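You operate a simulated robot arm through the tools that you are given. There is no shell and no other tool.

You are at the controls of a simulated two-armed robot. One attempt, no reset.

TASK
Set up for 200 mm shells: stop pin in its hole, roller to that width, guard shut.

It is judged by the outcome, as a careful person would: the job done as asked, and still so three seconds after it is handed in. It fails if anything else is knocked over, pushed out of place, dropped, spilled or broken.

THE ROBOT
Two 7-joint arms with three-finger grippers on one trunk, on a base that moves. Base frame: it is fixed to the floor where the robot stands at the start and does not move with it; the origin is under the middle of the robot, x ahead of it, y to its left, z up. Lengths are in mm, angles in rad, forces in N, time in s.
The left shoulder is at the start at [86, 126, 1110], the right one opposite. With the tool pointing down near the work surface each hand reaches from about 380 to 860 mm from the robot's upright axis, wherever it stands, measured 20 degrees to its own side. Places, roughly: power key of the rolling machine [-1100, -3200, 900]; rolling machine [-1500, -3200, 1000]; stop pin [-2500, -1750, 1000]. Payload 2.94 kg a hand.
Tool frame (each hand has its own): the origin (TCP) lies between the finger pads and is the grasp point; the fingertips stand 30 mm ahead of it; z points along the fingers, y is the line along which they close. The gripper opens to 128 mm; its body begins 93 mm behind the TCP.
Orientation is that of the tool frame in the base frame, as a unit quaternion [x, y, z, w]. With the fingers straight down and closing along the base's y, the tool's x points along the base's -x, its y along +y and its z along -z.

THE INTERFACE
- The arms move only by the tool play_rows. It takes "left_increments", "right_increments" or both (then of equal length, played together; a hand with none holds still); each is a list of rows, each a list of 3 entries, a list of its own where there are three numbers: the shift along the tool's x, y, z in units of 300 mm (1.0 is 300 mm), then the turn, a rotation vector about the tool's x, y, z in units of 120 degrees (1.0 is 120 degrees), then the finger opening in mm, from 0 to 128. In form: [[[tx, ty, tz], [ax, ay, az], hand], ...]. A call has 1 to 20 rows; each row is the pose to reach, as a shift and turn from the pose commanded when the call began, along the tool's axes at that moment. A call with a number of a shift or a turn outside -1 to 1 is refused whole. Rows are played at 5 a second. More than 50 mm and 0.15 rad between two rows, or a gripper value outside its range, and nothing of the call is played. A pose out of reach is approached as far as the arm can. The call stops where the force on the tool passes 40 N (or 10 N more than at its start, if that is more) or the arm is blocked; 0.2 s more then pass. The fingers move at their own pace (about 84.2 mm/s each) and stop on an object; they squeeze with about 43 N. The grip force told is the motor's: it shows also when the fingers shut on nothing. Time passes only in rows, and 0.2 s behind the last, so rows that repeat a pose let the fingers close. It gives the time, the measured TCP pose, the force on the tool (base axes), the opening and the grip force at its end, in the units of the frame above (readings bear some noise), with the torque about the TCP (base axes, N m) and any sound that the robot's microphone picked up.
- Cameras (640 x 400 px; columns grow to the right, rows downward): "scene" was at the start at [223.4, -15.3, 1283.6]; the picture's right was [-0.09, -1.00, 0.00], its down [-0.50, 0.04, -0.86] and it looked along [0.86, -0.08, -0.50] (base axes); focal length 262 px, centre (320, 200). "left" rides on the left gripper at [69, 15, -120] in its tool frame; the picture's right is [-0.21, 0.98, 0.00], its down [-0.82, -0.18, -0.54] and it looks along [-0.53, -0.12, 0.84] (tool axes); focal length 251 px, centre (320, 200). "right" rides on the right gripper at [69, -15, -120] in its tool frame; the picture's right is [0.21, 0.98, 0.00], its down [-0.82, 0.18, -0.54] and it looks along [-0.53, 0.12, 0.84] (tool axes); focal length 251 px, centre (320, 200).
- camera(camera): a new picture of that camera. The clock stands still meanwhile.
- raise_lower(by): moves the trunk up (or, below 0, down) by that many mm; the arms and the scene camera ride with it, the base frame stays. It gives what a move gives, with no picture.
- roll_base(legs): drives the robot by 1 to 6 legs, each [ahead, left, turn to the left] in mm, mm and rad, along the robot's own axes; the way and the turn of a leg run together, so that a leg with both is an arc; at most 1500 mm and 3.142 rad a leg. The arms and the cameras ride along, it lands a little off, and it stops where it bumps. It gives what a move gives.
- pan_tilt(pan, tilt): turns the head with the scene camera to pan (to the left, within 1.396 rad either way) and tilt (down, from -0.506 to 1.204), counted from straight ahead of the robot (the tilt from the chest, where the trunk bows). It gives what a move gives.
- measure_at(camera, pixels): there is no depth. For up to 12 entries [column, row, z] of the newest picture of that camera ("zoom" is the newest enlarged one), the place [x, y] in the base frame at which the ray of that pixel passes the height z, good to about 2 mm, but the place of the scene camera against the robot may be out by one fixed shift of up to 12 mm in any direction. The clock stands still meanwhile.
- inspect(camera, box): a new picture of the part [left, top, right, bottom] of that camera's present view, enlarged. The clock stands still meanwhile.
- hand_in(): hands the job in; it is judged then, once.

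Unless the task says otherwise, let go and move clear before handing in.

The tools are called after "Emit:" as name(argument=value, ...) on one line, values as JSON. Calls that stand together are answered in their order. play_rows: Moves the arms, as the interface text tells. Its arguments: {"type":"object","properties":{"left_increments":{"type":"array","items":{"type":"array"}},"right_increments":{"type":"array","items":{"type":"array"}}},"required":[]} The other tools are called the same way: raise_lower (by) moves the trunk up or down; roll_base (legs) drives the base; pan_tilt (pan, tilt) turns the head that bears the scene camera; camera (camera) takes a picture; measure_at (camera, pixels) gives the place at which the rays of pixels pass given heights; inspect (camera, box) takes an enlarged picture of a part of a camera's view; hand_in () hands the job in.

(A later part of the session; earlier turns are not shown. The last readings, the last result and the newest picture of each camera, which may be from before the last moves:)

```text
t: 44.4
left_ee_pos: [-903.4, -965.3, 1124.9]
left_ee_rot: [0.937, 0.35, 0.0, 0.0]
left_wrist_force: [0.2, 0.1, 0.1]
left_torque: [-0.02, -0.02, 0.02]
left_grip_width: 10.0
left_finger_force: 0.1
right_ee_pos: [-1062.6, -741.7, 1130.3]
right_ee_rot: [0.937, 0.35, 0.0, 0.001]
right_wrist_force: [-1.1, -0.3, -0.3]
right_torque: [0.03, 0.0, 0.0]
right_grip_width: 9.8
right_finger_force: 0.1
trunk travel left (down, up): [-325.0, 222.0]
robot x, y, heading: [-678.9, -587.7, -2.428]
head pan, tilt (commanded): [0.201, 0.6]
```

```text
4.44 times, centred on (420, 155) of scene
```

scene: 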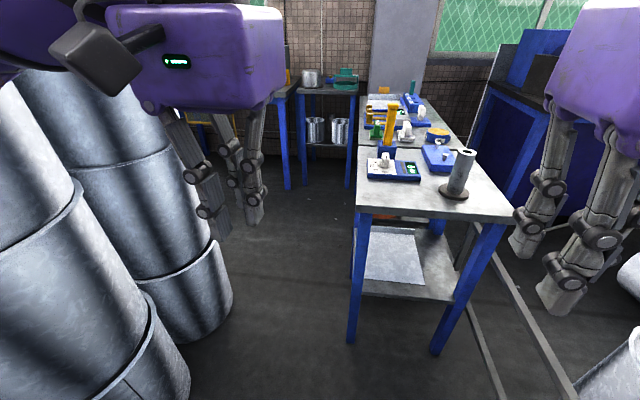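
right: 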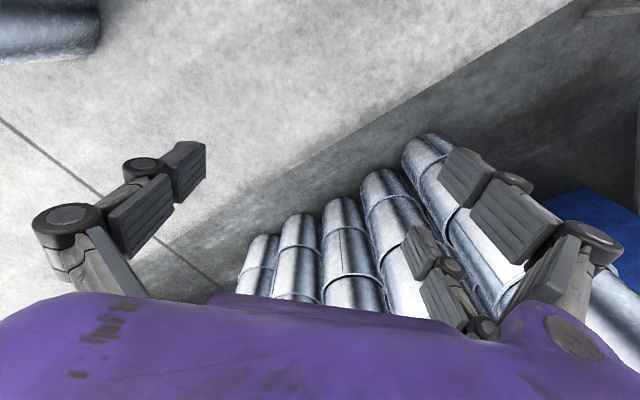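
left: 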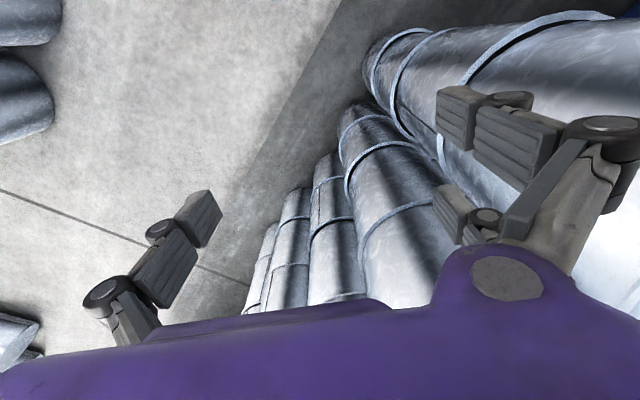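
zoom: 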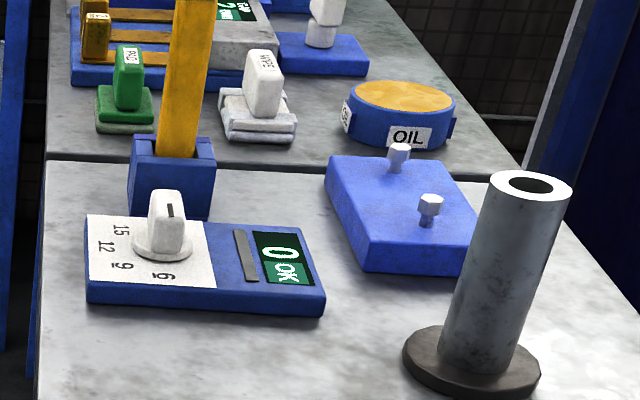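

The teal pin stands in a blue block whose slots are labelled in mm (about "240", "200", "160"), at roughly (-2450,-1850). Before passing the bench I need to know how wide my own base is, so I'll look straight down at it.

Emit:
pan_tilt(pan=0.0, tilt=1.2)

Emit:
camera(camera="scene")

Emit:
pan_tilt(pan=1.39, tilt=1.2)

Emit:
camera(camera="scene")

```text
t: 45.4
left_ee_pos: [-903.5, -965.0, 1126.7]
left_ee_rot: [0.937, 0.351, 0.0, 0.0]
left_wrist_force: [0.0, 0.0, -0.2]
left_torque: [-0.02, 0.02, 0.0]
left_grip_width: 10.0
left_finger_force: 0.1
right_ee_pos: [-1063.5, -742.0, 1129.9]
right_ee_rot: [0.937, 0.349, 0.0, 0.001]
right_wrist_force: [0.0, -0.6, 0.0]
right_torque: [0.0, 0.01, 0.0]
right_grip_width: 10.0
right_finger_force: 0.1
trunk travel left (down, up): [-325.0, 222.0]
robot x, y, heading: [-685.1, -586.8, -2.432]
head pan, tilt (commanded): [0.0, 1.201]
```

```text
taken
```

scene: 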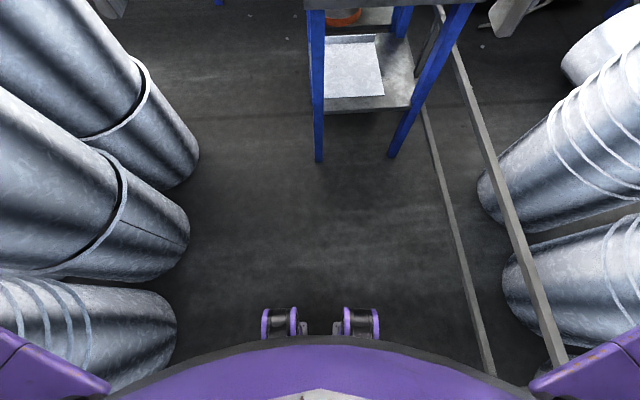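

```text
t: 47.0
left_ee_pos: [-901.9, -965.1, 1125.2]
left_ee_rot: [0.937, 0.351, -0.001, 0.0]
left_wrist_force: [0.0, 0.6, -0.3]
left_torque: [-0.03, 0.01, 0.03]
left_grip_width: 9.9
left_finger_force: 0.1
right_ee_pos: [-1063.1, -742.7, 1130.5]
right_ee_rot: [0.937, 0.35, -0.001, 0.001]
right_wrist_force: [0.2, 0.4, 0.3]
right_torque: [0.02, 0.01, -0.03]
right_grip_width: 9.9
right_finger_force: 0.0
trunk travel left (down, up): [-325.0, 222.0]
robot x, y, heading: [-678.8, -587.6, -2.426]
head pan, tilt (commanded): [1.389, 1.201]
```

```text
taken
```

scene: 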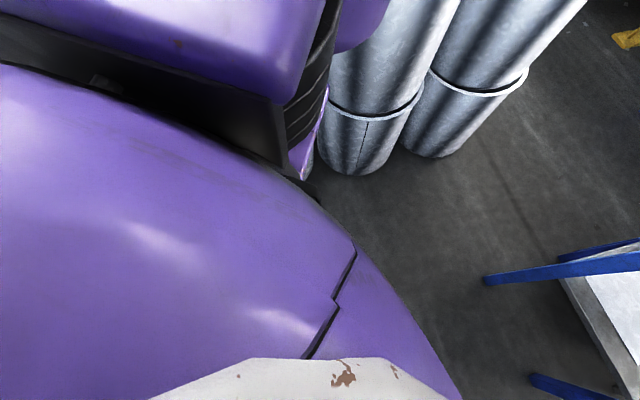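

The casters sit only about 140 mm ahead and ±180 mm to the sides, so the base is slim and the elbows are the widest part. I'll raise the trunk so the arms clear the bench items, shift a little to the right, and turn to face right so I can slip sideways between the bench and the stacks.

Emit:
raise_lower(by=200)

Emit:
roll_base(legs=[[0, -60, 0], [0, 0, -0.5]])

Emit:
pan_tilt(pan=-1.2, tilt=0.7)

Emit:
camera(camera="scene")

```text
t: 49.1
left_ee_pos: [-903.1, -966.6, 1324.1]
left_ee_rot: [0.937, 0.35, 0.0, -0.001]
left_wrist_force: [-0.4, 0.0, -0.6]
left_torque: [-0.01, -0.06, -0.04]
left_grip_width: 9.9
left_finger_force: 0.0
right_ee_pos: [-1062.9, -743.3, 1327.7]
right_ee_rot: [0.937, 0.349, 0.001, 0.0]
right_wrist_force: [0.2, -0.2, 0.0]
right_torque: [0.01, 0.0, -0.02]
right_grip_width: 10.2
right_finger_force: 0.0
trunk travel left (down, up): [-525.0, 22.0]
robot x, y, heading: [-681.7, -589.4, -2.426]
head pan, tilt (commanded): [1.389, 1.201]
```

```text
t: 51.8
left_ee_pos: [-1097.0, -766.7, 1325.2]
left_ee_rot: [0.994, 0.106, 0.0, 0.001]
left_wrist_force: [0.4, -0.9, -0.3]
left_torque: [0.01, 0.01, 0.0]
left_grip_width: 9.9
left_finger_force: 0.1
right_ee_pos: [-1129.9, -494.1, 1329.5]
right_ee_rot: [0.994, 0.106, -0.001, 0.0]
right_wrist_force: [0.1, 0.8, 0.9]
right_torque: [0.03, -0.02, 0.01]
right_grip_width: 9.8
right_finger_force: 0.1
trunk travel left (down, up): [-525.0, 22.0]
robot x, y, heading: [-717.1, -544.3, -2.926]
head pan, tilt (commanded): [1.389, 1.201]
```

```text
t: 54.1
left_ee_pos: [-1095.8, -765.7, 1325.9]
left_ee_rot: [0.994, 0.108, -0.001, -0.001]
left_wrist_force: [0.4, 0.2, -0.4]
left_torque: [-0.01, 0.02, 0.05]
left_grip_width: 9.9
left_finger_force: 0.0
right_ee_pos: [-1130.2, -492.9, 1329.8]
right_ee_rot: [0.994, 0.106, -0.001, 0.0]
right_wrist_force: [-0.7, -1.4, 0.3]
right_torque: [0.02, 0.0, 0.0]
right_grip_width: 9.8
right_finger_force: 0.0
trunk travel left (down, up): [-525.0, 22.0]
robot x, y, heading: [-724.0, -539.8, -2.928]
head pan, tilt (commanded): [-1.201, 0.7]
```

```text
taken
```

scene: 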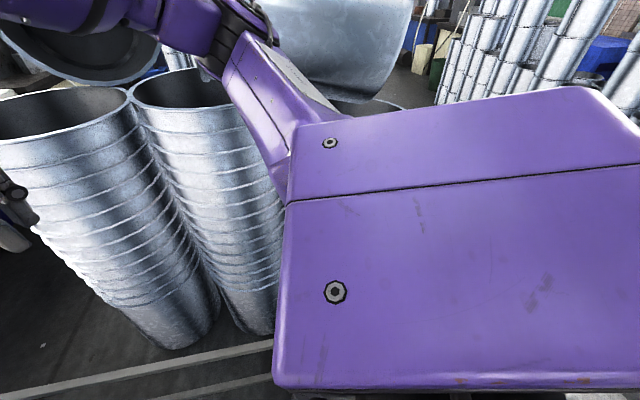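

On the right the stack tops and a drum lying on them (around (340,60)) are near the right elbow's level. I'll measure how far they stand from me before turning further.

Emit:
measure_at(camera="scene", pixels=[[175, 348, 0], [265, 335, 0], [220, 300, 0], [70, 140, 1000], [70, 140, 1100], [70, 140, 1200], [340, 95, 1200], [340, 95, 1100], [200, 110, 1100], [130, 350, 100], [200, 360, 400], [200, 360, 300]])

Emit:
pan_tilt(pan=-1.2, tilt=0.2)

Emit:
camera(camera="scene")

```text
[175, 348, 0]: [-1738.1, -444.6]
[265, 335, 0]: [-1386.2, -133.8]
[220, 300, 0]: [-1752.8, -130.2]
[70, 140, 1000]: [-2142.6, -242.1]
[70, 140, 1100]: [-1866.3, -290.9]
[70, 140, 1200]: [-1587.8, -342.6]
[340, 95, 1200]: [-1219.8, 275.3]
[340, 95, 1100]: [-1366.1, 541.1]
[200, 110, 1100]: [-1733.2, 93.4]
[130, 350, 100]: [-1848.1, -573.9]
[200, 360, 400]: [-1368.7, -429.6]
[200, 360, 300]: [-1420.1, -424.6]
```

```text
t: 55.0
left_ee_pos: [-1096.3, -765.6, 1325.4]
left_ee_rot: [0.994, 0.107, 0.001, 0.0]
left_wrist_force: [-0.6, 0.4, 0.2]
left_torque: [0.01, 0.0, 0.03]
left_grip_width: 10.3
left_finger_force: 0.1
right_ee_pos: [-1130.8, -493.9, 1330.4]
right_ee_rot: [0.994, 0.106, -0.001, -0.001]
right_wrist_force: [-0.5, 0.0, 0.2]
right_torque: [-0.03, -0.02, 0.0]
right_grip_width: 10.0
right_finger_force: 0.1
trunk travel left (down, up): [-525.0, 22.0]
robot x, y, heading: [-722.3, -542.0, -2.929]
head pan, tilt (commanded): [-1.201, 0.201]
```

```text
taken
```

scene: 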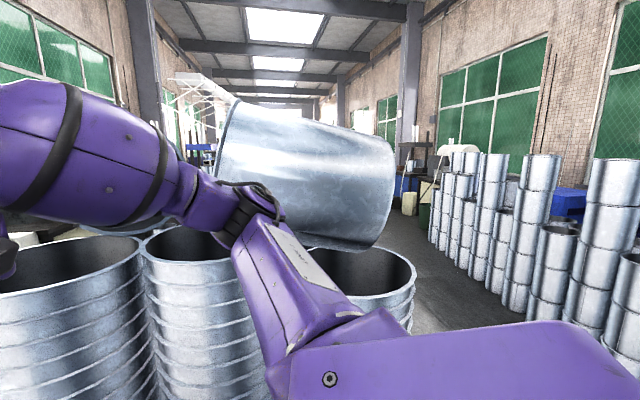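

The right stacks begin about 740 mm from my line and the drum lies back on top of them; shifting about 200 mm away from them gives the elbow plenty of room for the turn. I'll do that and then turn the rest in two steps.

Emit:
roll_base(legs=[[-98, 175, 0], [0, 0, -0.53]])

Emit:
pan_tilt(pan=-1.39, tilt=0.5)

Emit:
camera(camera="scene")

Emit:
pan_tilt(pan=1.39, tilt=0.6)

Emit:
camera(camera="scene")

```text
t: 58.6
left_ee_pos: [-1028.1, -688.2, 1325.4]
left_ee_rot: [0.987, -0.159, 0.0, 0.001]
left_wrist_force: [-0.4, 0.8, -0.2]
left_torque: [-0.01, -0.01, -0.02]
left_grip_width: 9.9
left_finger_force: 0.1
right_ee_pos: [-920.0, -436.4, 1331.5]
right_ee_rot: [0.987, -0.159, -0.001, 0.0]
right_wrist_force: [-0.1, -0.3, 0.3]
right_torque: [0.02, -0.03, -0.02]
right_grip_width: 10.0
right_finger_force: 0.0
trunk travel left (down, up): [-525.0, 22.0]
robot x, y, heading: [-592.6, -684.7, 2.824]
head pan, tilt (commanded): [-1.201, 0.201]
```

```text
t: 59.5
left_ee_pos: [-1029.3, -687.5, 1326.4]
left_ee_rot: [0.987, -0.159, -0.001, 0.0]
left_wrist_force: [-0.4, 0.0, 0.4]
left_torque: [0.0, 0.01, 0.02]
left_grip_width: 10.0
left_finger_force: 0.0
right_ee_pos: [-918.9, -437.0, 1330.2]
right_ee_rot: [0.987, -0.159, -0.001, -0.001]
right_wrist_force: [0.1, 0.6, -0.1]
right_torque: [0.03, 0.01, 0.02]
right_grip_width: 10.1
right_finger_force: 0.1
trunk travel left (down, up): [-525.0, 22.0]
robot x, y, heading: [-589.9, -683.7, 2.822]
head pan, tilt (commanded): [-1.389, 0.499]
```

```text
taken
```

scene: 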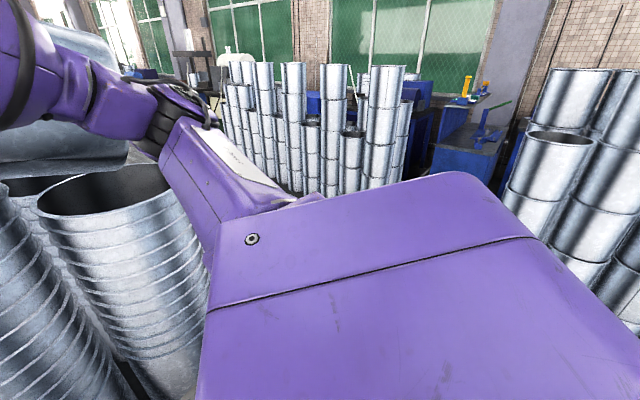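

```text
t: 61.9
left_ee_pos: [-1028.9, -688.3, 1325.3]
left_ee_rot: [0.987, -0.159, 0.0, 0.0]
left_wrist_force: [-0.9, -0.2, -0.4]
left_torque: [0.01, -0.01, 0.01]
left_grip_width: 10.1
left_finger_force: 0.1
right_ee_pos: [-919.1, -435.2, 1328.8]
right_ee_rot: [0.987, -0.159, 0.0, -0.001]
right_wrist_force: [-0.6, 0.2, 0.2]
right_torque: [-0.06, 0.01, 0.01]
right_grip_width: 10.2
right_finger_force: 0.0
trunk travel left (down, up): [-525.0, 22.0]
robot x, y, heading: [-588.8, -685.4, 2.825]
head pan, tilt (commanded): [1.389, 0.6]
```

```text
taken
```

scene: 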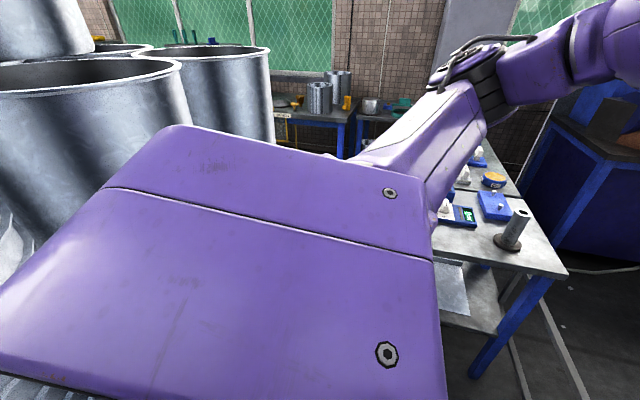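

Both sides are clear: the left stacks' rims (columns 0-270) are behind my left shoulder and the bench is ahead-left. I'll finish the turn and shift toward the bench's side gap slowly.

Emit:
roll_base(legs=[[0, 0, -0.53]])

Emit:
pan_tilt(pan=1.39, tilt=0.7)

Emit:
camera(camera="scene")

Emit:
measure_at(camera="scene", pixels=[[320, 200, 0], [400, 300, 770], [450, 230, 0]])

```text
t: 63.8
left_ee_pos: [-970.6, -467.1, 1326.5]
left_ee_rot: [0.912, -0.41, 0.0, 0.0]
left_wrist_force: [-0.8, 0.2, -0.6]
left_torque: [-0.01, 0.0, 0.0]
left_grip_width: 10.2
left_finger_force: 0.0
right_ee_pos: [-749.1, -305.7, 1329.3]
right_ee_rot: [0.911, -0.412, 0.0, 0.0]
right_wrist_force: [-0.4, -0.1, -0.1]
right_torque: [0.01, 0.03, -0.01]
right_grip_width: 9.7
right_finger_force: 0.0
trunk travel left (down, up): [-525.0, 22.0]
robot x, y, heading: [-589.6, -685.1, 2.295]
head pan, tilt (commanded): [1.389, 0.6]
```

```text
t: 64.5
left_ee_pos: [-969.6, -465.8, 1326.2]
left_ee_rot: [0.912, -0.409, -0.001, 0.0]
left_wrist_force: [-0.4, 0.8, 0.5]
left_torque: [-0.01, 0.02, 0.0]
left_grip_width: 9.9
left_finger_force: 0.1
right_ee_pos: [-748.7, -305.6, 1329.8]
right_ee_rot: [0.912, -0.41, -0.001, 0.0]
right_wrist_force: [-0.9, -0.2, 0.1]
right_torque: [-0.02, 0.02, 0.01]
right_grip_width: 10.1
right_finger_force: 0.1
trunk travel left (down, up): [-525.0, 22.0]
robot x, y, heading: [-588.5, -687.3, 2.289]
head pan, tilt (commanded): [1.389, 0.7]
```

```text
taken
```

scene: 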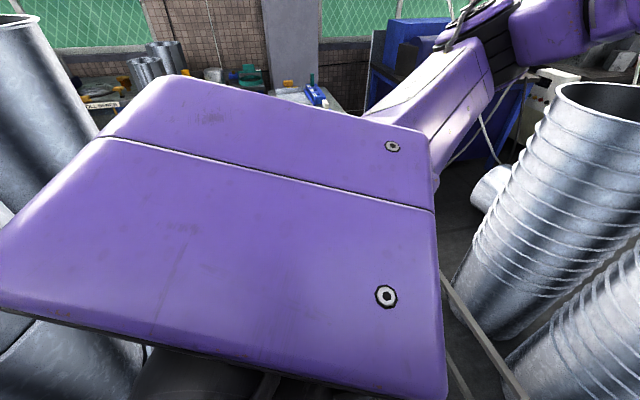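

```text
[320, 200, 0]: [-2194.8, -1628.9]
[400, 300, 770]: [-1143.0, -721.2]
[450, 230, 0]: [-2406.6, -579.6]
```

I'm now facing across the aisle with the bench ahead-left. I'll back up 105 mm to line up with the gap, then move sideways toward it and check.

Emit:
roll_base(legs=[[-105, 0, 0], [0, 400, 0]])

Emit:
pan_tilt(pan=0.9, tilt=0.9)

Emit:
camera(camera="scene")

Emit:
pan_tilt(pan=1.39, tilt=1.1)

Emit:
camera(camera="scene")

```text
t: 69.2
left_ee_pos: [-1195.2, -802.4, 1324.9]
left_ee_rot: [0.909, -0.416, 0.001, 0.0]
left_wrist_force: [0.0, -0.8, -0.2]
left_torque: [0.03, 0.01, -0.04]
left_grip_width: 9.9
left_finger_force: 0.1
right_ee_pos: [-972.3, -641.1, 1329.9]
right_ee_rot: [0.909, -0.416, -0.001, 0.0]
right_wrist_force: [-0.6, -0.1, 0.4]
right_torque: [0.01, -0.01, 0.0]
right_grip_width: 10.0
right_finger_force: 0.1
trunk travel left (down, up): [-525.0, 22.0]
robot x, y, heading: [-816.6, -1024.9, 2.288]
head pan, tilt (commanded): [1.389, 0.7]
```

```text
t: 70.2
left_ee_pos: [-1195.4, -802.1, 1325.9]
left_ee_rot: [0.91, -0.415, 0.0, 0.0]
left_wrist_force: [0.9, -0.1, 0.1]
left_torque: [-0.02, 0.01, -0.02]
left_grip_width: 10.1
left_finger_force: 0.1
right_ee_pos: [-973.1, -642.6, 1330.4]
right_ee_rot: [0.91, -0.416, -0.001, 0.0]
right_wrist_force: [-0.1, 0.1, 1.1]
right_torque: [0.01, -0.02, 0.0]
right_grip_width: 10.1
right_finger_force: 0.1
trunk travel left (down, up): [-525.0, 22.0]
robot x, y, heading: [-816.7, -1021.9, 2.284]
head pan, tilt (commanded): [0.901, 0.901]
```

```text
taken
```

scene: 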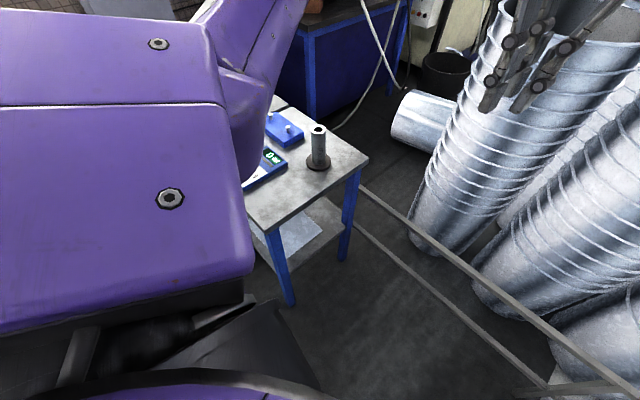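

```text
t: 71.1
left_ee_pos: [-1195.9, -801.6, 1325.2]
left_ee_rot: [0.91, -0.415, 0.0, 0.001]
left_wrist_force: [-1.1, 0.1, 0.4]
left_torque: [0.03, -0.01, -0.01]
left_grip_width: 10.0
left_finger_force: 0.0
right_ee_pos: [-972.1, -642.2, 1330.0]
right_ee_rot: [0.91, -0.415, -0.001, 0.0]
right_wrist_force: [0.4, -0.1, 0.0]
right_torque: [0.02, -0.01, 0.04]
right_grip_width: 10.0
right_finger_force: 0.0
trunk travel left (down, up): [-525.0, 22.0]
robot x, y, heading: [-819.0, -1024.4, 2.289]
head pan, tilt (commanded): [1.389, 1.1]
```

```text
taken
```

scene: 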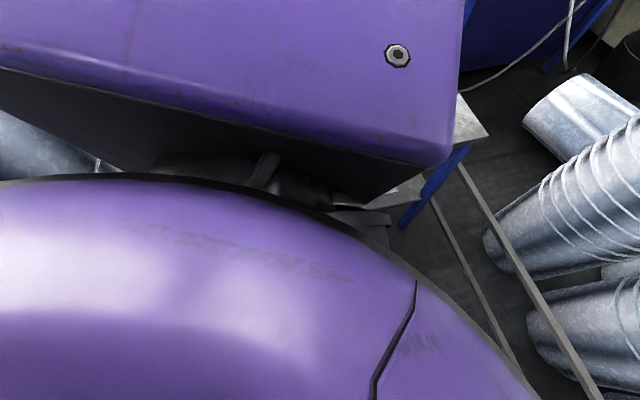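

The bench's front-left leg is at (290,305) in the first view. I'll check how far my own lower body reaches forward compared with the bench edge.

Emit:
pan_tilt(pan=0.5, tilt=1.2)

Emit:
camera(camera="scene")

Emit:
measure_at(camera="scene", pixels=[[320, 300, 0], [320, 330, 500], [320, 330, 700]])

```text
t: 72.3
left_ee_pos: [-1196.0, -801.2, 1326.2]
left_ee_rot: [0.91, -0.415, -0.001, 0.0]
left_wrist_force: [-0.9, 0.1, 0.1]
left_torque: [0.05, -0.04, -0.03]
left_grip_width: 9.8
left_finger_force: 0.1
right_ee_pos: [-973.9, -641.6, 1329.6]
right_ee_rot: [0.91, -0.415, 0.0, 0.0]
right_wrist_force: [0.4, 0.5, 0.3]
right_torque: [-0.02, -0.01, 0.01]
right_grip_width: 9.9
right_finger_force: 0.1
trunk travel left (down, up): [-525.0, 22.0]
robot x, y, heading: [-820.3, -1025.6, 2.284]
head pan, tilt (commanded): [0.499, 1.201]
```

```text
taken
```

scene: 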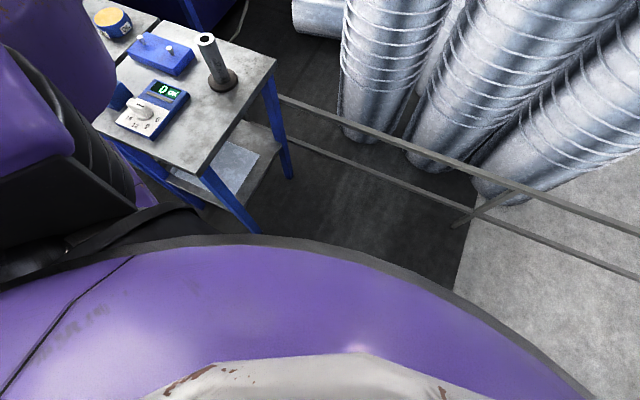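

```text
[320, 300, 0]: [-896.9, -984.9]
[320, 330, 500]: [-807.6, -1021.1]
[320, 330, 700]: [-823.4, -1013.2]
```

Refitting the points, the whole room is set at 45 degrees: the bench's left edge and the stacks leave a 610 mm lane, and I'm centred in it for a sideways pass. I'll true up the heading to 2.356 and move left 650 mm past the bench's front corner.

Emit:
roll_base(legs=[[0, 0, 0.07], [0, 350, 0], [0, 300, 0]])

Emit:
pan_tilt(pan=0.3, tilt=0.8)

Emit:
camera(camera="scene")

Emit:
pan_tilt(pan=1.39, tilt=0.4)

Emit:
camera(camera="scene")

```text
t: 77.2
left_ee_pos: [-1467.0, -1086.8, 1325.4]
left_ee_rot: [0.921, -0.389, 0.001, -0.002]
left_wrist_force: [-0.4, 0.1, 0.6]
left_torque: [0.0, 0.01, 0.0]
left_grip_width: 9.6
left_finger_force: 0.0
right_ee_pos: [-1253.3, -914.7, 1330.2]
right_ee_rot: [0.921, -0.389, 0.0, 0.0]
right_wrist_force: [0.6, -0.8, -0.4]
right_torque: [0.02, -0.02, -0.02]
right_grip_width: 10.0
right_finger_force: 0.0
trunk travel left (down, up): [-525.0, 22.0]
robot x, y, heading: [-1079.6, -1284.9, 2.341]
head pan, tilt (commanded): [0.499, 1.201]
stopped in leg 3: the robot was blocked; the commanded pose is now the measured one
```

```text
t: 78.0
left_ee_pos: [-1466.5, -1085.4, 1325.6]
left_ee_rot: [0.921, -0.389, 0.001, -0.001]
left_wrist_force: [0.9, -0.5, 1.0]
left_torque: [-0.02, 0.0, 0.02]
left_grip_width: 10.0
left_finger_force: 0.0
right_ee_pos: [-1253.3, -912.7, 1330.4]
right_ee_rot: [0.921, -0.39, -0.001, 0.0]
right_wrist_force: [-0.1, 0.1, 0.0]
right_torque: [-0.01, -0.03, 0.02]
right_grip_width: 10.1
right_finger_force: 0.0
trunk travel left (down, up): [-525.0, 22.0]
robot x, y, heading: [-1077.1, -1286.6, 2.341]
head pan, tilt (commanded): [0.3, 0.799]
```

```text
taken
```

scene: 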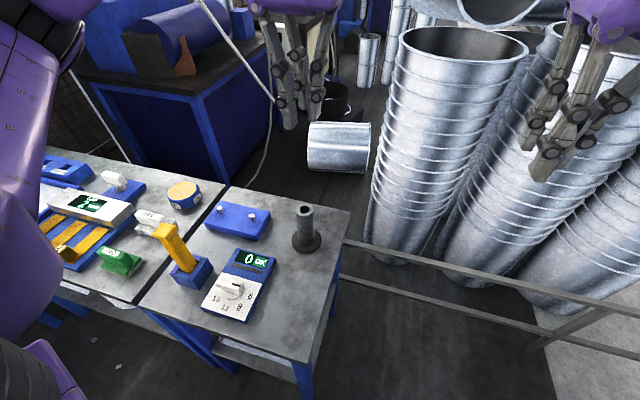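

```text
t: 79.4
left_ee_pos: [-1466.2, -1085.3, 1325.1]
left_ee_rot: [0.921, -0.388, 0.0, 0.0]
left_wrist_force: [0.0, 0.0, -0.1]
left_torque: [0.0, -0.01, 0.0]
left_grip_width: 10.1
left_finger_force: 0.1
right_ee_pos: [-1253.4, -912.5, 1331.0]
right_ee_rot: [0.922, -0.388, -0.001, 0.0]
right_wrist_force: [-0.6, 0.0, 0.2]
right_torque: [0.0, 0.0, 0.01]
right_grip_width: 9.9
right_finger_force: 0.0
trunk travel left (down, up): [-525.0, 22.0]
robot x, y, heading: [-1074.8, -1285.1, 2.339]
head pan, tilt (commanded): [1.389, 0.4]
```

```text
taken
```

scene: 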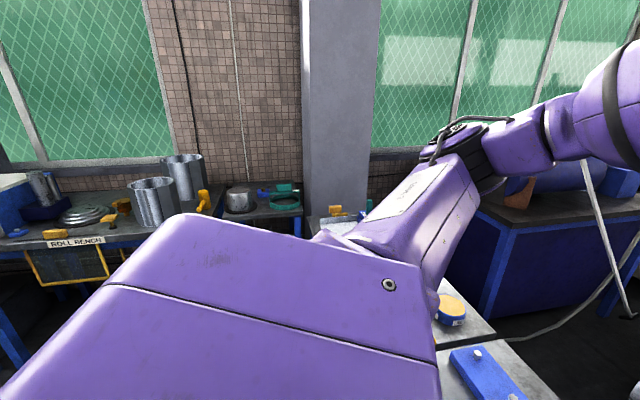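

The base was blocked at u' = 1671 before clearing the bench corner; the bench items still look undisturbed. I'll look down on both sides to find what touched.

Emit:
pan_tilt(pan=0.7, tilt=1.2)

Emit:
camera(camera="scene")

Emit:
pan_tilt(pan=0.0, tilt=1.2)

Emit:
camera(camera="scene")

Emit:
camera(camera="left")

```text
t: 80.5
left_ee_pos: [-1466.6, -1085.5, 1325.4]
left_ee_rot: [0.922, -0.388, 0.0, -0.001]
left_wrist_force: [0.0, -0.5, 0.6]
left_torque: [0.02, -0.01, -0.03]
left_grip_width: 10.2
left_finger_force: 0.0
right_ee_pos: [-1252.5, -913.6, 1330.7]
right_ee_rot: [0.921, -0.388, -0.001, 0.0]
right_wrist_force: [-0.7, 0.2, -0.8]
right_torque: [-0.04, 0.0, -0.01]
right_grip_width: 10.0
right_finger_force: 0.2
trunk travel left (down, up): [-525.0, 22.0]
robot x, y, heading: [-1074.7, -1287.9, 2.341]
head pan, tilt (commanded): [0.7, 1.201]
```

```text
taken
```

scene: 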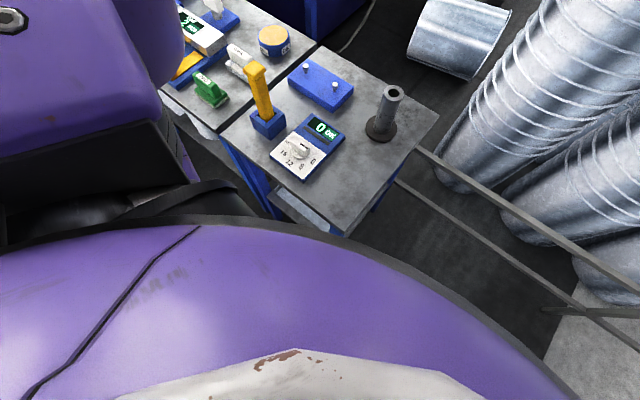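

```text
t: 81.6
left_ee_pos: [-1465.9, -1085.9, 1325.1]
left_ee_rot: [0.921, -0.389, 0.0, 0.0]
left_wrist_force: [-0.2, -0.2, 0.6]
left_torque: [0.0, 0.02, 0.05]
left_grip_width: 9.9
left_finger_force: 0.0
right_ee_pos: [-1252.8, -913.2, 1329.5]
right_ee_rot: [0.921, -0.389, 0.0, 0.0]
right_wrist_force: [-0.4, 0.6, 0.8]
right_torque: [0.02, -0.02, -0.01]
right_grip_width: 10.2
right_finger_force: 0.1
trunk travel left (down, up): [-525.0, 22.0]
robot x, y, heading: [-1079.7, -1283.8, 2.342]
head pan, tilt (commanded): [0.0, 1.201]
```

```text
taken
```

scene: 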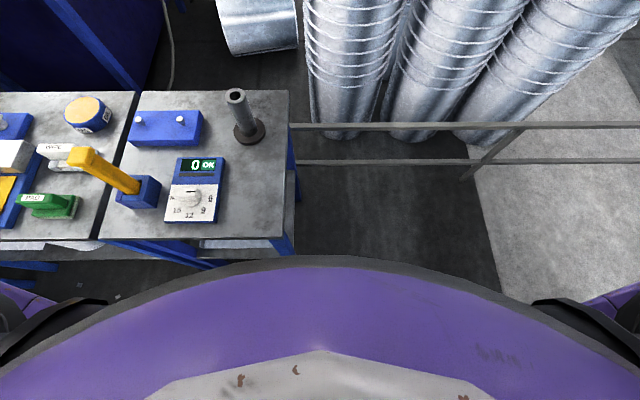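

```text
taken
```

left: 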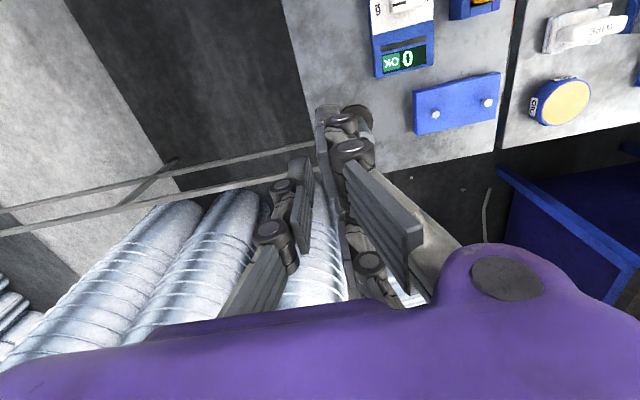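

From here the floor right ahead is clear of my casters, so the contact is most likely my rear against the last left stack. I'll back straight off to the right, shift away from the stacks, and turn to face along the lane so I can check them and pass nose first.

Emit:
roll_base(legs=[[0, -250, 0], [130, 0, 0]])

Emit:
roll_base(legs=[[0, 0, 0.8]])

Emit:
pan_tilt(pan=1.39, tilt=0.6)

Emit:
camera(camera="scene")

```text
t: 85.3
left_ee_pos: [-1375.8, -817.6, 1326.4]
left_ee_rot: [0.921, -0.389, -0.001, -0.001]
left_wrist_force: [0.0, 0.0, -0.4]
left_torque: [0.07, -0.01, 0.01]
left_grip_width: 9.9
left_finger_force: 0.1
right_ee_pos: [-1163.0, -645.0, 1330.9]
right_ee_rot: [0.922, -0.388, -0.003, -0.001]
right_wrist_force: [0.3, 0.2, 0.4]
right_torque: [0.02, 0.0, -0.01]
right_grip_width: 9.8
right_finger_force: 0.1
trunk travel left (down, up): [-525.0, 22.0]
robot x, y, heading: [-985.6, -1015.8, 2.343]
head pan, tilt (commanded): [0.0, 1.201]
```

```text
t: 87.8
left_ee_pos: [-1401.9, -1157.0, 1325.9]
left_ee_rot: [1.0, 0.003, -0.001, 0.0]
left_wrist_force: [-0.2, 0.1, -0.7]
left_torque: [-0.01, 0.01, -0.02]
left_grip_width: 10.4
left_finger_force: 0.1
right_ee_pos: [-1378.2, -883.5, 1330.1]
right_ee_rot: [1.0, 0.002, -0.001, 0.001]
right_wrist_force: [-0.2, -0.2, -0.6]
right_torque: [0.02, 0.01, 0.0]
right_grip_width: 10.1
right_finger_force: 0.0
trunk travel left (down, up): [-525.0, 22.0]
robot x, y, heading: [-986.5, -1018.7, -3.138]
head pan, tilt (commanded): [0.0, 1.201]
```

```text
t: 89.3
left_ee_pos: [-1400.4, -1158.1, 1325.4]
left_ee_rot: [1.0, 0.003, 0.0, -0.001]
left_wrist_force: [-0.5, -0.4, -0.6]
left_torque: [0.01, 0.01, 0.04]
left_grip_width: 10.0
left_finger_force: 0.0
right_ee_pos: [-1378.3, -883.6, 1331.1]
right_ee_rot: [1.0, 0.002, -0.001, 0.0]
right_wrist_force: [0.4, -0.3, -0.4]
right_torque: [0.0, 0.01, 0.01]
right_grip_width: 10.1
right_finger_force: 0.1
trunk travel left (down, up): [-525.0, 22.0]
robot x, y, heading: [-987.7, -1016.6, -3.14]
head pan, tilt (commanded): [1.389, 0.6]
```

```text
taken
```

scene: 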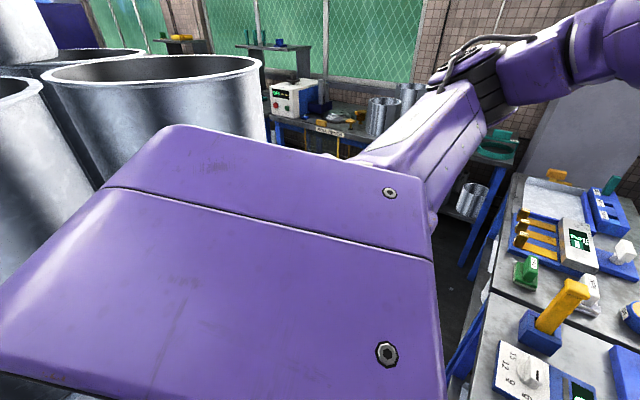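

The stacks still stand upright and in line after the touch. I'll draw back along the lane to keep the left elbow clear of them, then finish turning to face along it.

Emit:
roll_base(legs=[[-92, -290, 0], [0, 0, 0.784]])

Emit:
pan_tilt(pan=0.5, tilt=0.7)

Emit:
camera(camera="scene")

Emit:
measure_at(camera="scene", pixels=[[180, 330, 0], [232, 300, 0]])

```text
t: 94.5
left_ee_pos: [-1093.8, -1119.7, 1326.3]
left_ee_rot: [0.924, 0.381, -0.002, 0.0]
left_wrist_force: [-0.7, 0.5, 0.0]
left_torque: [-0.01, -0.01, 0.03]
left_grip_width: 10.1
left_finger_force: 0.0
right_ee_pos: [-1269.2, -907.1, 1329.6]
right_ee_rot: [0.925, 0.381, 0.0, 0.0]
right_wrist_force: [-0.4, -0.3, 0.4]
right_torque: [0.0, -0.04, -0.01]
right_grip_width: 10.0
right_finger_force: 0.0
trunk travel left (down, up): [-525.0, 22.0]
robot x, y, heading: [-896.8, -728.1, -2.355]
head pan, tilt (commanded): [1.389, 0.6]
```

```text
t: 95.7
left_ee_pos: [-1093.0, -1119.6, 1326.0]
left_ee_rot: [0.925, 0.381, -0.001, -0.001]
left_wrist_force: [0.0, 0.1, 1.0]
left_torque: [-0.01, -0.01, -0.03]
left_grip_width: 9.7
left_finger_force: 0.1
right_ee_pos: [-1267.6, -907.5, 1331.0]
right_ee_rot: [0.925, 0.381, -0.001, 0.0]
right_wrist_force: [-0.3, -0.7, -0.2]
right_torque: [0.01, -0.02, 0.0]
right_grip_width: 9.8
right_finger_force: 0.1
trunk travel left (down, up): [-525.0, 22.0]
robot x, y, heading: [-894.5, -727.9, -2.357]
head pan, tilt (commanded): [0.499, 0.7]
```

```text
taken
```

scene: 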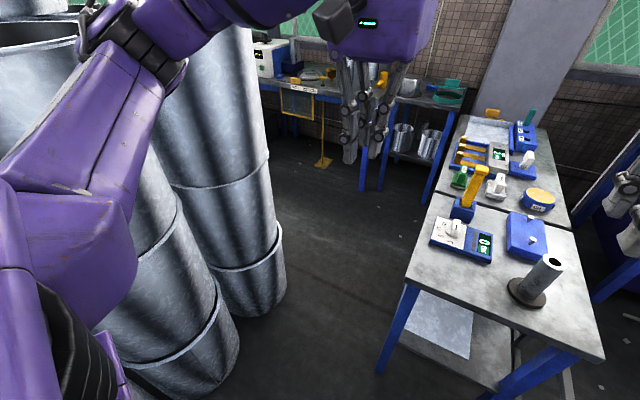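

```text
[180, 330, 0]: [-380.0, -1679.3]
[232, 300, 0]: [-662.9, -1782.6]
```

The stacks are intact, and this view shows the whole passage. I'll measure the last stack's base edge at (285,275), the bench foot at (380,370) and the tables beyond.

Emit:
measure_at(camera="scene", pixels=[[286, 270, 0], [282, 293, 0], [260, 312, 0], [238, 355, 0], [380, 370, 0], [408, 278, 770], [431, 203, 770], [323, 165, 0], [362, 190, 0], [381, 190, 0], [423, 203, 0], [465, 120, 770]])

Emit:
inspect(camera="scene", box=[430, 100, 600, 220])

Emit:
inspect(camera="scene", box=[240, 20, 480, 200])

```text
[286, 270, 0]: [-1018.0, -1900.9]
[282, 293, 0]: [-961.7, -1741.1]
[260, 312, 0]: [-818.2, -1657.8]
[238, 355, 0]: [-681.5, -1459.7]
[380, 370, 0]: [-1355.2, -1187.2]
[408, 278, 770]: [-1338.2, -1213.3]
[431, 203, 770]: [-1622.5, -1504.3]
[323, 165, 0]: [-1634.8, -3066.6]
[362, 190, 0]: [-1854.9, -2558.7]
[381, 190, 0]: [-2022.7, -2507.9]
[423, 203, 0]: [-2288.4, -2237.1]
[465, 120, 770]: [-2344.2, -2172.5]
```

```text
3.33 times, centred on (515, 160) of scene
```

zoom: 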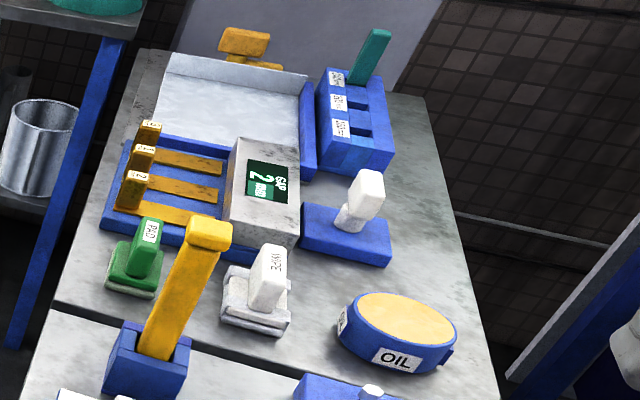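

```text
2.22 times, centred on (360, 110) of scene
```

zoom: 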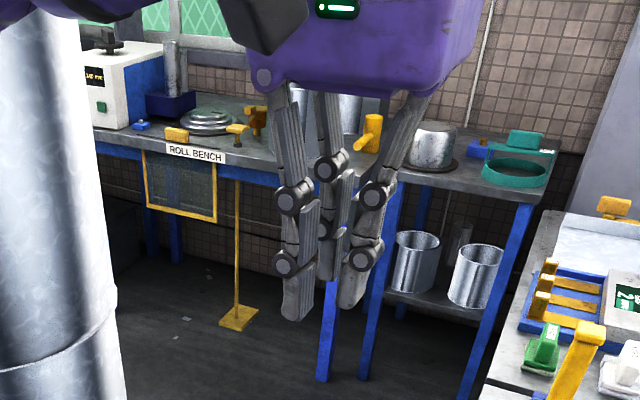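

The last stack's edge lies near n' = 550 and the bench's near -88, leaving about 636 mm. Before trying again I want to see my own base, so I'll stretch the left arm ahead to draw its elbow in, and turn the right hand so its camera looks back at the base.

Emit:
play_rows(left_increments=[[[-0.12, 0, 0], [0, 0, 0], 10], [[-0.24, 0, 0], [0, 0, 0], 10], [[-0.36, 0, 0], [0, 0, 0], 10], [[-0.48, 0, 0], [0, 0, 0], 10], [[-0.6, 0, 0], [0, 0, 0], 10], [[-0.72, 0, 0], [0, 0, 0], 10], [[-0.84, 0, 0], [0, 0, 0], 10], [[-0.96, 0, 0], [0, 0, 0], 10]], right_increments=[[[-0.12, 0, 0], [0, 0, 0], 10], [[-0.24, 0, 0], [0, 0, 0], 10], [[-0.36, 0, 0], [0, 0, 0], 10], [[-0.48, 0, 0], [0, 0, 0], 10], [[-0.6, 0, 0], [0, 0, 0], 10], [[-0.72, 0, 0], [0, 0, 0], 10], [[-0.84, 0, 0], [0, 0, 0], 10], [[-0.84, 0, 0], [0, 0, 0], 10]])

Emit:
play_rows(right_increments=[[[0, 0, 0], [0, 0, 0.07], 10], [[0, 0, 0], [0, 0, 0.14], 10], [[0, 0, 0], [0, 0, 0.21], 10], [[0, 0, 0], [0, 0, 0.28], 10], [[0, 0, 0], [0, 0, 0.35], 10], [[0, 0, 0], [0, 0, 0.42], 10], [[0, 0, 0], [0, 0, 0.49], 10], [[0, 0, 0], [0, 0, 0.56], 10], [[0, 0, 0], [0, 0, 0.63], 10], [[0, 0, 0], [0, 0, 0.7], 10], [[0, 0, 0], [0, 0, 0.77], 10], [[0, 0, 0], [0, 0, 0.84], 10], [[0, 0, 0], [0, 0, 0.91], 10], [[0, 0, 0], [0, 0, 0.98], 10]])

Emit:
camera(camera="right")

Emit:
camera(camera="scene")

```text
t: 97.5
left_ee_pos: [-1300.7, -1319.4, 1326.1]
left_ee_rot: [0.925, 0.38, 0.0, 0.003]
left_wrist_force: [-0.6, 0.4, 0.1]
left_torque: [-0.02, -0.01, 0.01]
left_grip_width: 10.2
left_finger_force: 0.1
right_ee_pos: [-1449.8, -1082.9, 1329.7]
right_ee_rot: [0.925, 0.381, 0.0, 0.001]
right_wrist_force: [-1.8, 0.0, 0.3]
right_torque: [-0.05, -0.1, 0.01]
right_grip_width: 9.7
right_finger_force: 0.1
trunk travel left (down, up): [-525.0, 22.0]
robot x, y, heading: [-895.9, -731.1, -2.361]
head pan, tilt (commanded): [0.499, 0.7]
```

```text
t: 100.5
left_ee_pos: [-1297.9, -1320.8, 1326.7]
left_ee_rot: [0.924, 0.382, -0.001, 0.0]
left_wrist_force: [-0.1, -0.1, 0.2]
left_torque: [0.06, -0.01, 0.01]
left_grip_width: 10.1
left_finger_force: 0.1
right_ee_pos: [-1447.7, -1086.6, 1331.8]
right_ee_rot: [0.804, -0.595, 0.0, 0.001]
right_wrist_force: [0.1, -0.3, -0.6]
right_torque: [-0.01, -0.01, 0.04]
right_grip_width: 9.8
right_finger_force: 0.0
trunk travel left (down, up): [-525.0, 22.0]
robot x, y, heading: [-896.9, -729.4, -2.358]
head pan, tilt (commanded): [0.499, 0.7]
```

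```text
taken
```

right: 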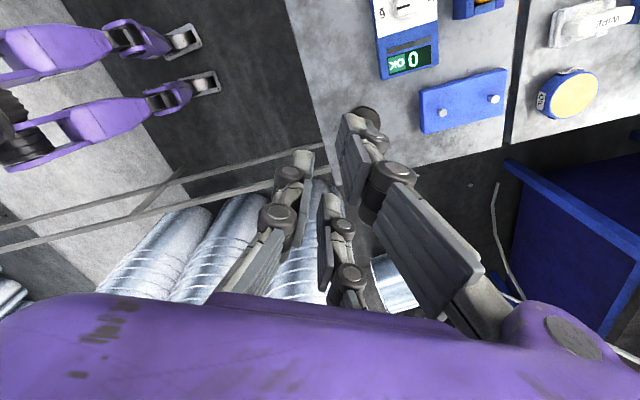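

```text
taken
```

scene: 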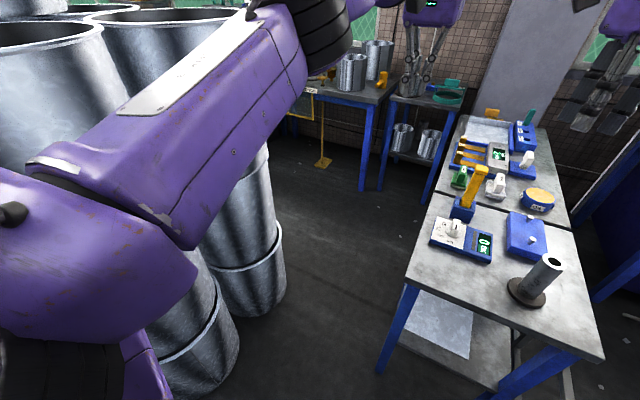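

The right hand's camera shows my base: two purple legs with wheels at their ends, (200,40) and (215,85). I'll measure how far those legs reach.

Emit:
measure_at(camera="right", pixels=[[201, 40, 50], [218, 85, 50], [130, 22, 100], [170, 50, 100], [110, 70, 100], [60, 65, 150], [10, 165, 100], [15, 30, 100], [190, 28, 0], [215, 95, 0]])

Emit:
play_rows(right_increments=[[[0, 0, 0], [0, 0, 0.07], 10], [[0, 0, 0], [0, 0, 0.14], 10], [[0, 0, 0], [0, 0, 0.21], 10], [[0, 0, 0], [0, 0, 0.28], 10], [[0, 0, 0], [0, 0, 0.35], 10], [[0, 0, 0], [0, 0, 0.42], 10], [[0, 0, 0], [0, 0, 0.47], 10]])

Emit:
camera(camera="right")

```text
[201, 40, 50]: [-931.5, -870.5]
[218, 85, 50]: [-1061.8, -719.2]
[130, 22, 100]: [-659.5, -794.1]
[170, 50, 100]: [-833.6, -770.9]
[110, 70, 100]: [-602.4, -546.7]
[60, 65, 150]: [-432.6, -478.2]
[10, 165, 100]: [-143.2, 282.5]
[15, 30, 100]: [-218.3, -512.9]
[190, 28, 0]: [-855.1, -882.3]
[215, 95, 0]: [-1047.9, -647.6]
```

```text
t: 102.1
left_ee_pos: [-1297.5, -1319.8, 1326.4]
left_ee_rot: [0.925, 0.381, -0.001, 0.0]
left_wrist_force: [0.4, -0.5, -0.1]
left_torque: [0.0, 0.0, -0.02]
left_grip_width: 10.0
left_finger_force: 0.0
right_ee_pos: [-1446.0, -1084.1, 1330.5]
right_ee_rot: [-0.428, 0.904, -0.001, 0.0]
right_wrist_force: [0.7, -0.6, -0.1]
right_torque: [0.01, 0.05, -0.01]
right_grip_width: 10.2
right_finger_force: 0.1
trunk travel left (down, up): [-525.0, 22.0]
robot x, y, heading: [-897.7, -725.5, -2.36]
head pan, tilt (commanded): [0.499, 0.7]
```

```text
taken
```

right: 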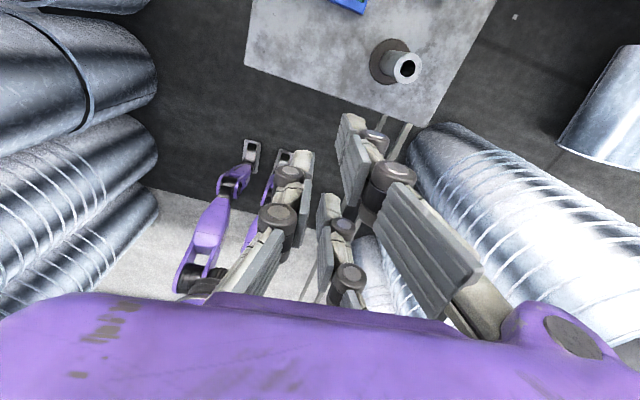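

Now both legs are in view with tips at about (252,145) and (285,155). I'll measure those, and take a view further back by turning the hand's camera more if needed.

Emit:
measure_at(camera="right", pixels=[[252, 140, 0], [252, 140, 50], [285, 152, 50], [217, 225, 100], [190, 290, 150], [175, 290, 300], [345, 190, 0], [246, 66, 770], [160, 80, 0], [160, 150, 0]])

Emit:
inspect(camera="right", box=[140, 110, 320, 310])

```text
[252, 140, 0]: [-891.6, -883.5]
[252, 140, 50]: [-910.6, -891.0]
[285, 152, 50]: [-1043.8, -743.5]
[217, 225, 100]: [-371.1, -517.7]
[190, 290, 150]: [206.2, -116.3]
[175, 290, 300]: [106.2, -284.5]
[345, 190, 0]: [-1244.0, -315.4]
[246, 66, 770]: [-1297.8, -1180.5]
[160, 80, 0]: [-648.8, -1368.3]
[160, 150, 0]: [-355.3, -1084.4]
```

```text
2.00 times, centred on (230, 210) of right
```

zoom: 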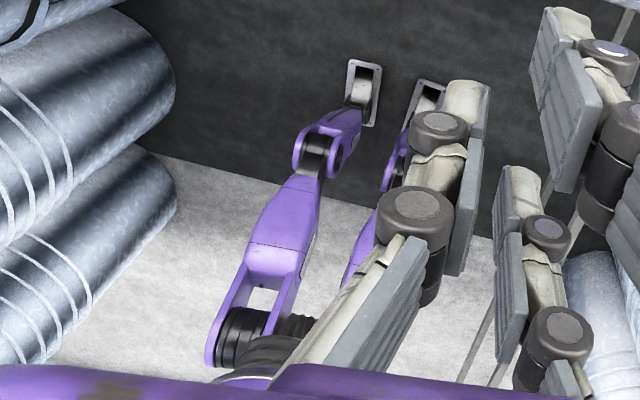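

The robot stands on two slim legs with feet tips only about 120 mm ahead, so the base itself is small. Now I'll look at how far the left elbow sticks out in this stretched pose.

Emit:
pan_tilt(pan=1.2, tilt=0.5)

Emit:
camera(camera="scene")

Emit:
measure_at(camera="scene", pixels=[[320, 200, 1250], [320, 250, 1250], [250, 250, 1250], [400, 200, 1250]])

```text
t: 103.1
left_ee_pos: [-1298.8, -1321.1, 1326.2]
left_ee_rot: [0.925, 0.381, -0.001, -0.001]
left_wrist_force: [0.1, 0.4, 0.0]
left_torque: [0.03, 0.02, -0.04]
left_grip_width: 9.8
left_finger_force: 0.1
right_ee_pos: [-1446.9, -1086.3, 1330.6]
right_ee_rot: [-0.429, 0.903, 0.0, -0.001]
right_wrist_force: [-0.5, 0.3, -0.1]
right_torque: [0.0, 0.03, 0.01]
right_grip_width: 10.0
right_finger_force: 0.1
trunk travel left (down, up): [-525.0, 22.0]
robot x, y, heading: [-897.7, -731.1, -2.358]
head pan, tilt (commanded): [1.201, 0.499]
```

```text
taken
```

scene: 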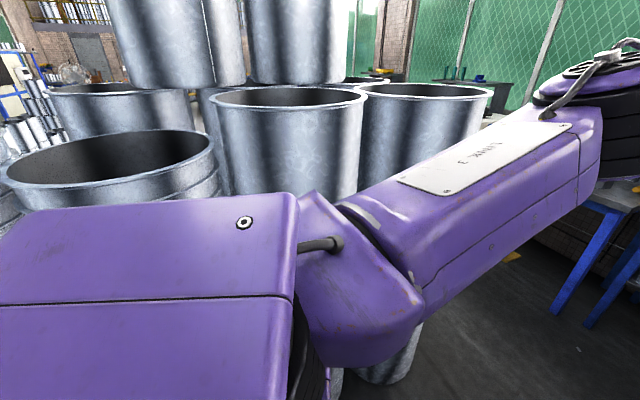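

```text
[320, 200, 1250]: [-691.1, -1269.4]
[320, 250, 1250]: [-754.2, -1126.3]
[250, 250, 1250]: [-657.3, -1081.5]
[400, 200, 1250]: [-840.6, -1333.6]
```

Stretched out, the left arm lies mostly forward, and the shoulder reaches under 300 mm to the side. I'll set the right wrist back to normal, then pass the gap turned 45 degrees to the right, which keeps every part of me inside the lane.

Emit:
play_rows(right_increments=[[[0, 0, 0], [0, 0, -0.07], 10], [[0, 0, 0], [0, 0, -0.14], 10], [[0, 0, 0], [0, 0, -0.21], 10], [[0, 0, 0], [0, 0, -0.28], 10], [[0, 0, 0], [0, 0, -0.35], 10], [[0, 0, 0], [0, 0, -0.42], 10], [[0, 0, 0], [0, 0, -0.49], 10], [[0, 0, 0], [0, 0, -0.56], 10], [[0, 0, 0], [0, 0, -0.63], 10], [[0, 0, 0], [0, 0, -0.7], 10], [[0, 0, 0], [0, 0, -0.77], 10], [[0, 0, 0], [0, 0, -0.84], 10], [[0, 0, 0], [0, 0, -0.91], 10], [[0, 0, 0], [0, 0, -0.98], 10]])

Emit:
play_rows(right_increments=[[[0, 0, 0], [0, 0, -0.07], 10], [[0, 0, 0], [0, 0, -0.14], 10], [[0, 0, 0], [0, 0, -0.21], 10], [[0, 0, 0], [0, 0, -0.28], 10], [[0, 0, 0], [0, 0, -0.35], 10], [[0, 0, 0], [0, 0, -0.42], 10], [[0, 0, 0], [0, 0, -0.47], 10]])

Emit:
roll_base(legs=[[0, 170, 0], [0, 0, -0.785]])

```text
t: 106.1
left_ee_pos: [-1299.1, -1321.3, 1326.6]
left_ee_rot: [0.925, 0.381, -0.001, -0.001]
left_wrist_force: [0.5, -0.3, -0.3]
left_torque: [0.01, 0.0, -0.01]
left_grip_width: 10.0
left_finger_force: 0.0
right_ee_pos: [-1446.3, -1085.1, 1331.7]
right_ee_rot: [0.995, -0.099, 0.0, 0.001]
right_wrist_force: [-0.8, -0.5, 1.0]
right_torque: [0.01, 0.0, 0.0]
right_grip_width: 10.0
right_finger_force: 0.1
trunk travel left (down, up): [-525.0, 22.0]
robot x, y, heading: [-897.2, -727.3, -2.358]
head pan, tilt (commanded): [1.201, 0.499]
```

```text
t: 107.7
left_ee_pos: [-1298.8, -1320.8, 1325.9]
left_ee_rot: [0.925, 0.38, 0.0, 0.0]
left_wrist_force: [0.8, 0.7, -0.1]
left_torque: [0.0, 0.0, -0.01]
left_grip_width: 10.3
left_finger_force: 0.1
right_ee_pos: [-1447.8, -1086.1, 1329.4]
right_ee_rot: [0.924, 0.382, -0.001, 0.0]
right_wrist_force: [0.3, 0.2, 0.1]
right_torque: [-0.07, 0.01, -0.05]
right_grip_width: 10.0
right_finger_force: 0.0
trunk travel left (down, up): [-525.0, 22.0]
robot x, y, heading: [-898.2, -728.7, -2.361]
head pan, tilt (commanded): [1.201, 0.499]
```

```text
t: 111.9
left_ee_pos: [-1483.0, -975.7, 1327.6]
left_ee_rot: [1.0, -0.006, -0.001, -0.001]
left_wrist_force: [0.3, 0.2, 0.6]
left_torque: [0.03, -0.02, 0.0]
left_grip_width: 10.2
left_finger_force: 0.1
right_ee_pos: [-1421.5, -706.2, 1331.1]
right_ee_rot: [1.0, -0.005, -0.001, 0.0]
right_wrist_force: [0.0, 0.7, -0.3]
right_torque: [-0.01, 0.02, 0.01]
right_grip_width: 10.0
right_finger_force: 0.1
trunk travel left (down, up): [-525.0, 22.0]
robot x, y, heading: [-781.2, -844.4, 3.129]
head pan, tilt (commanded): [1.201, 0.499]
```

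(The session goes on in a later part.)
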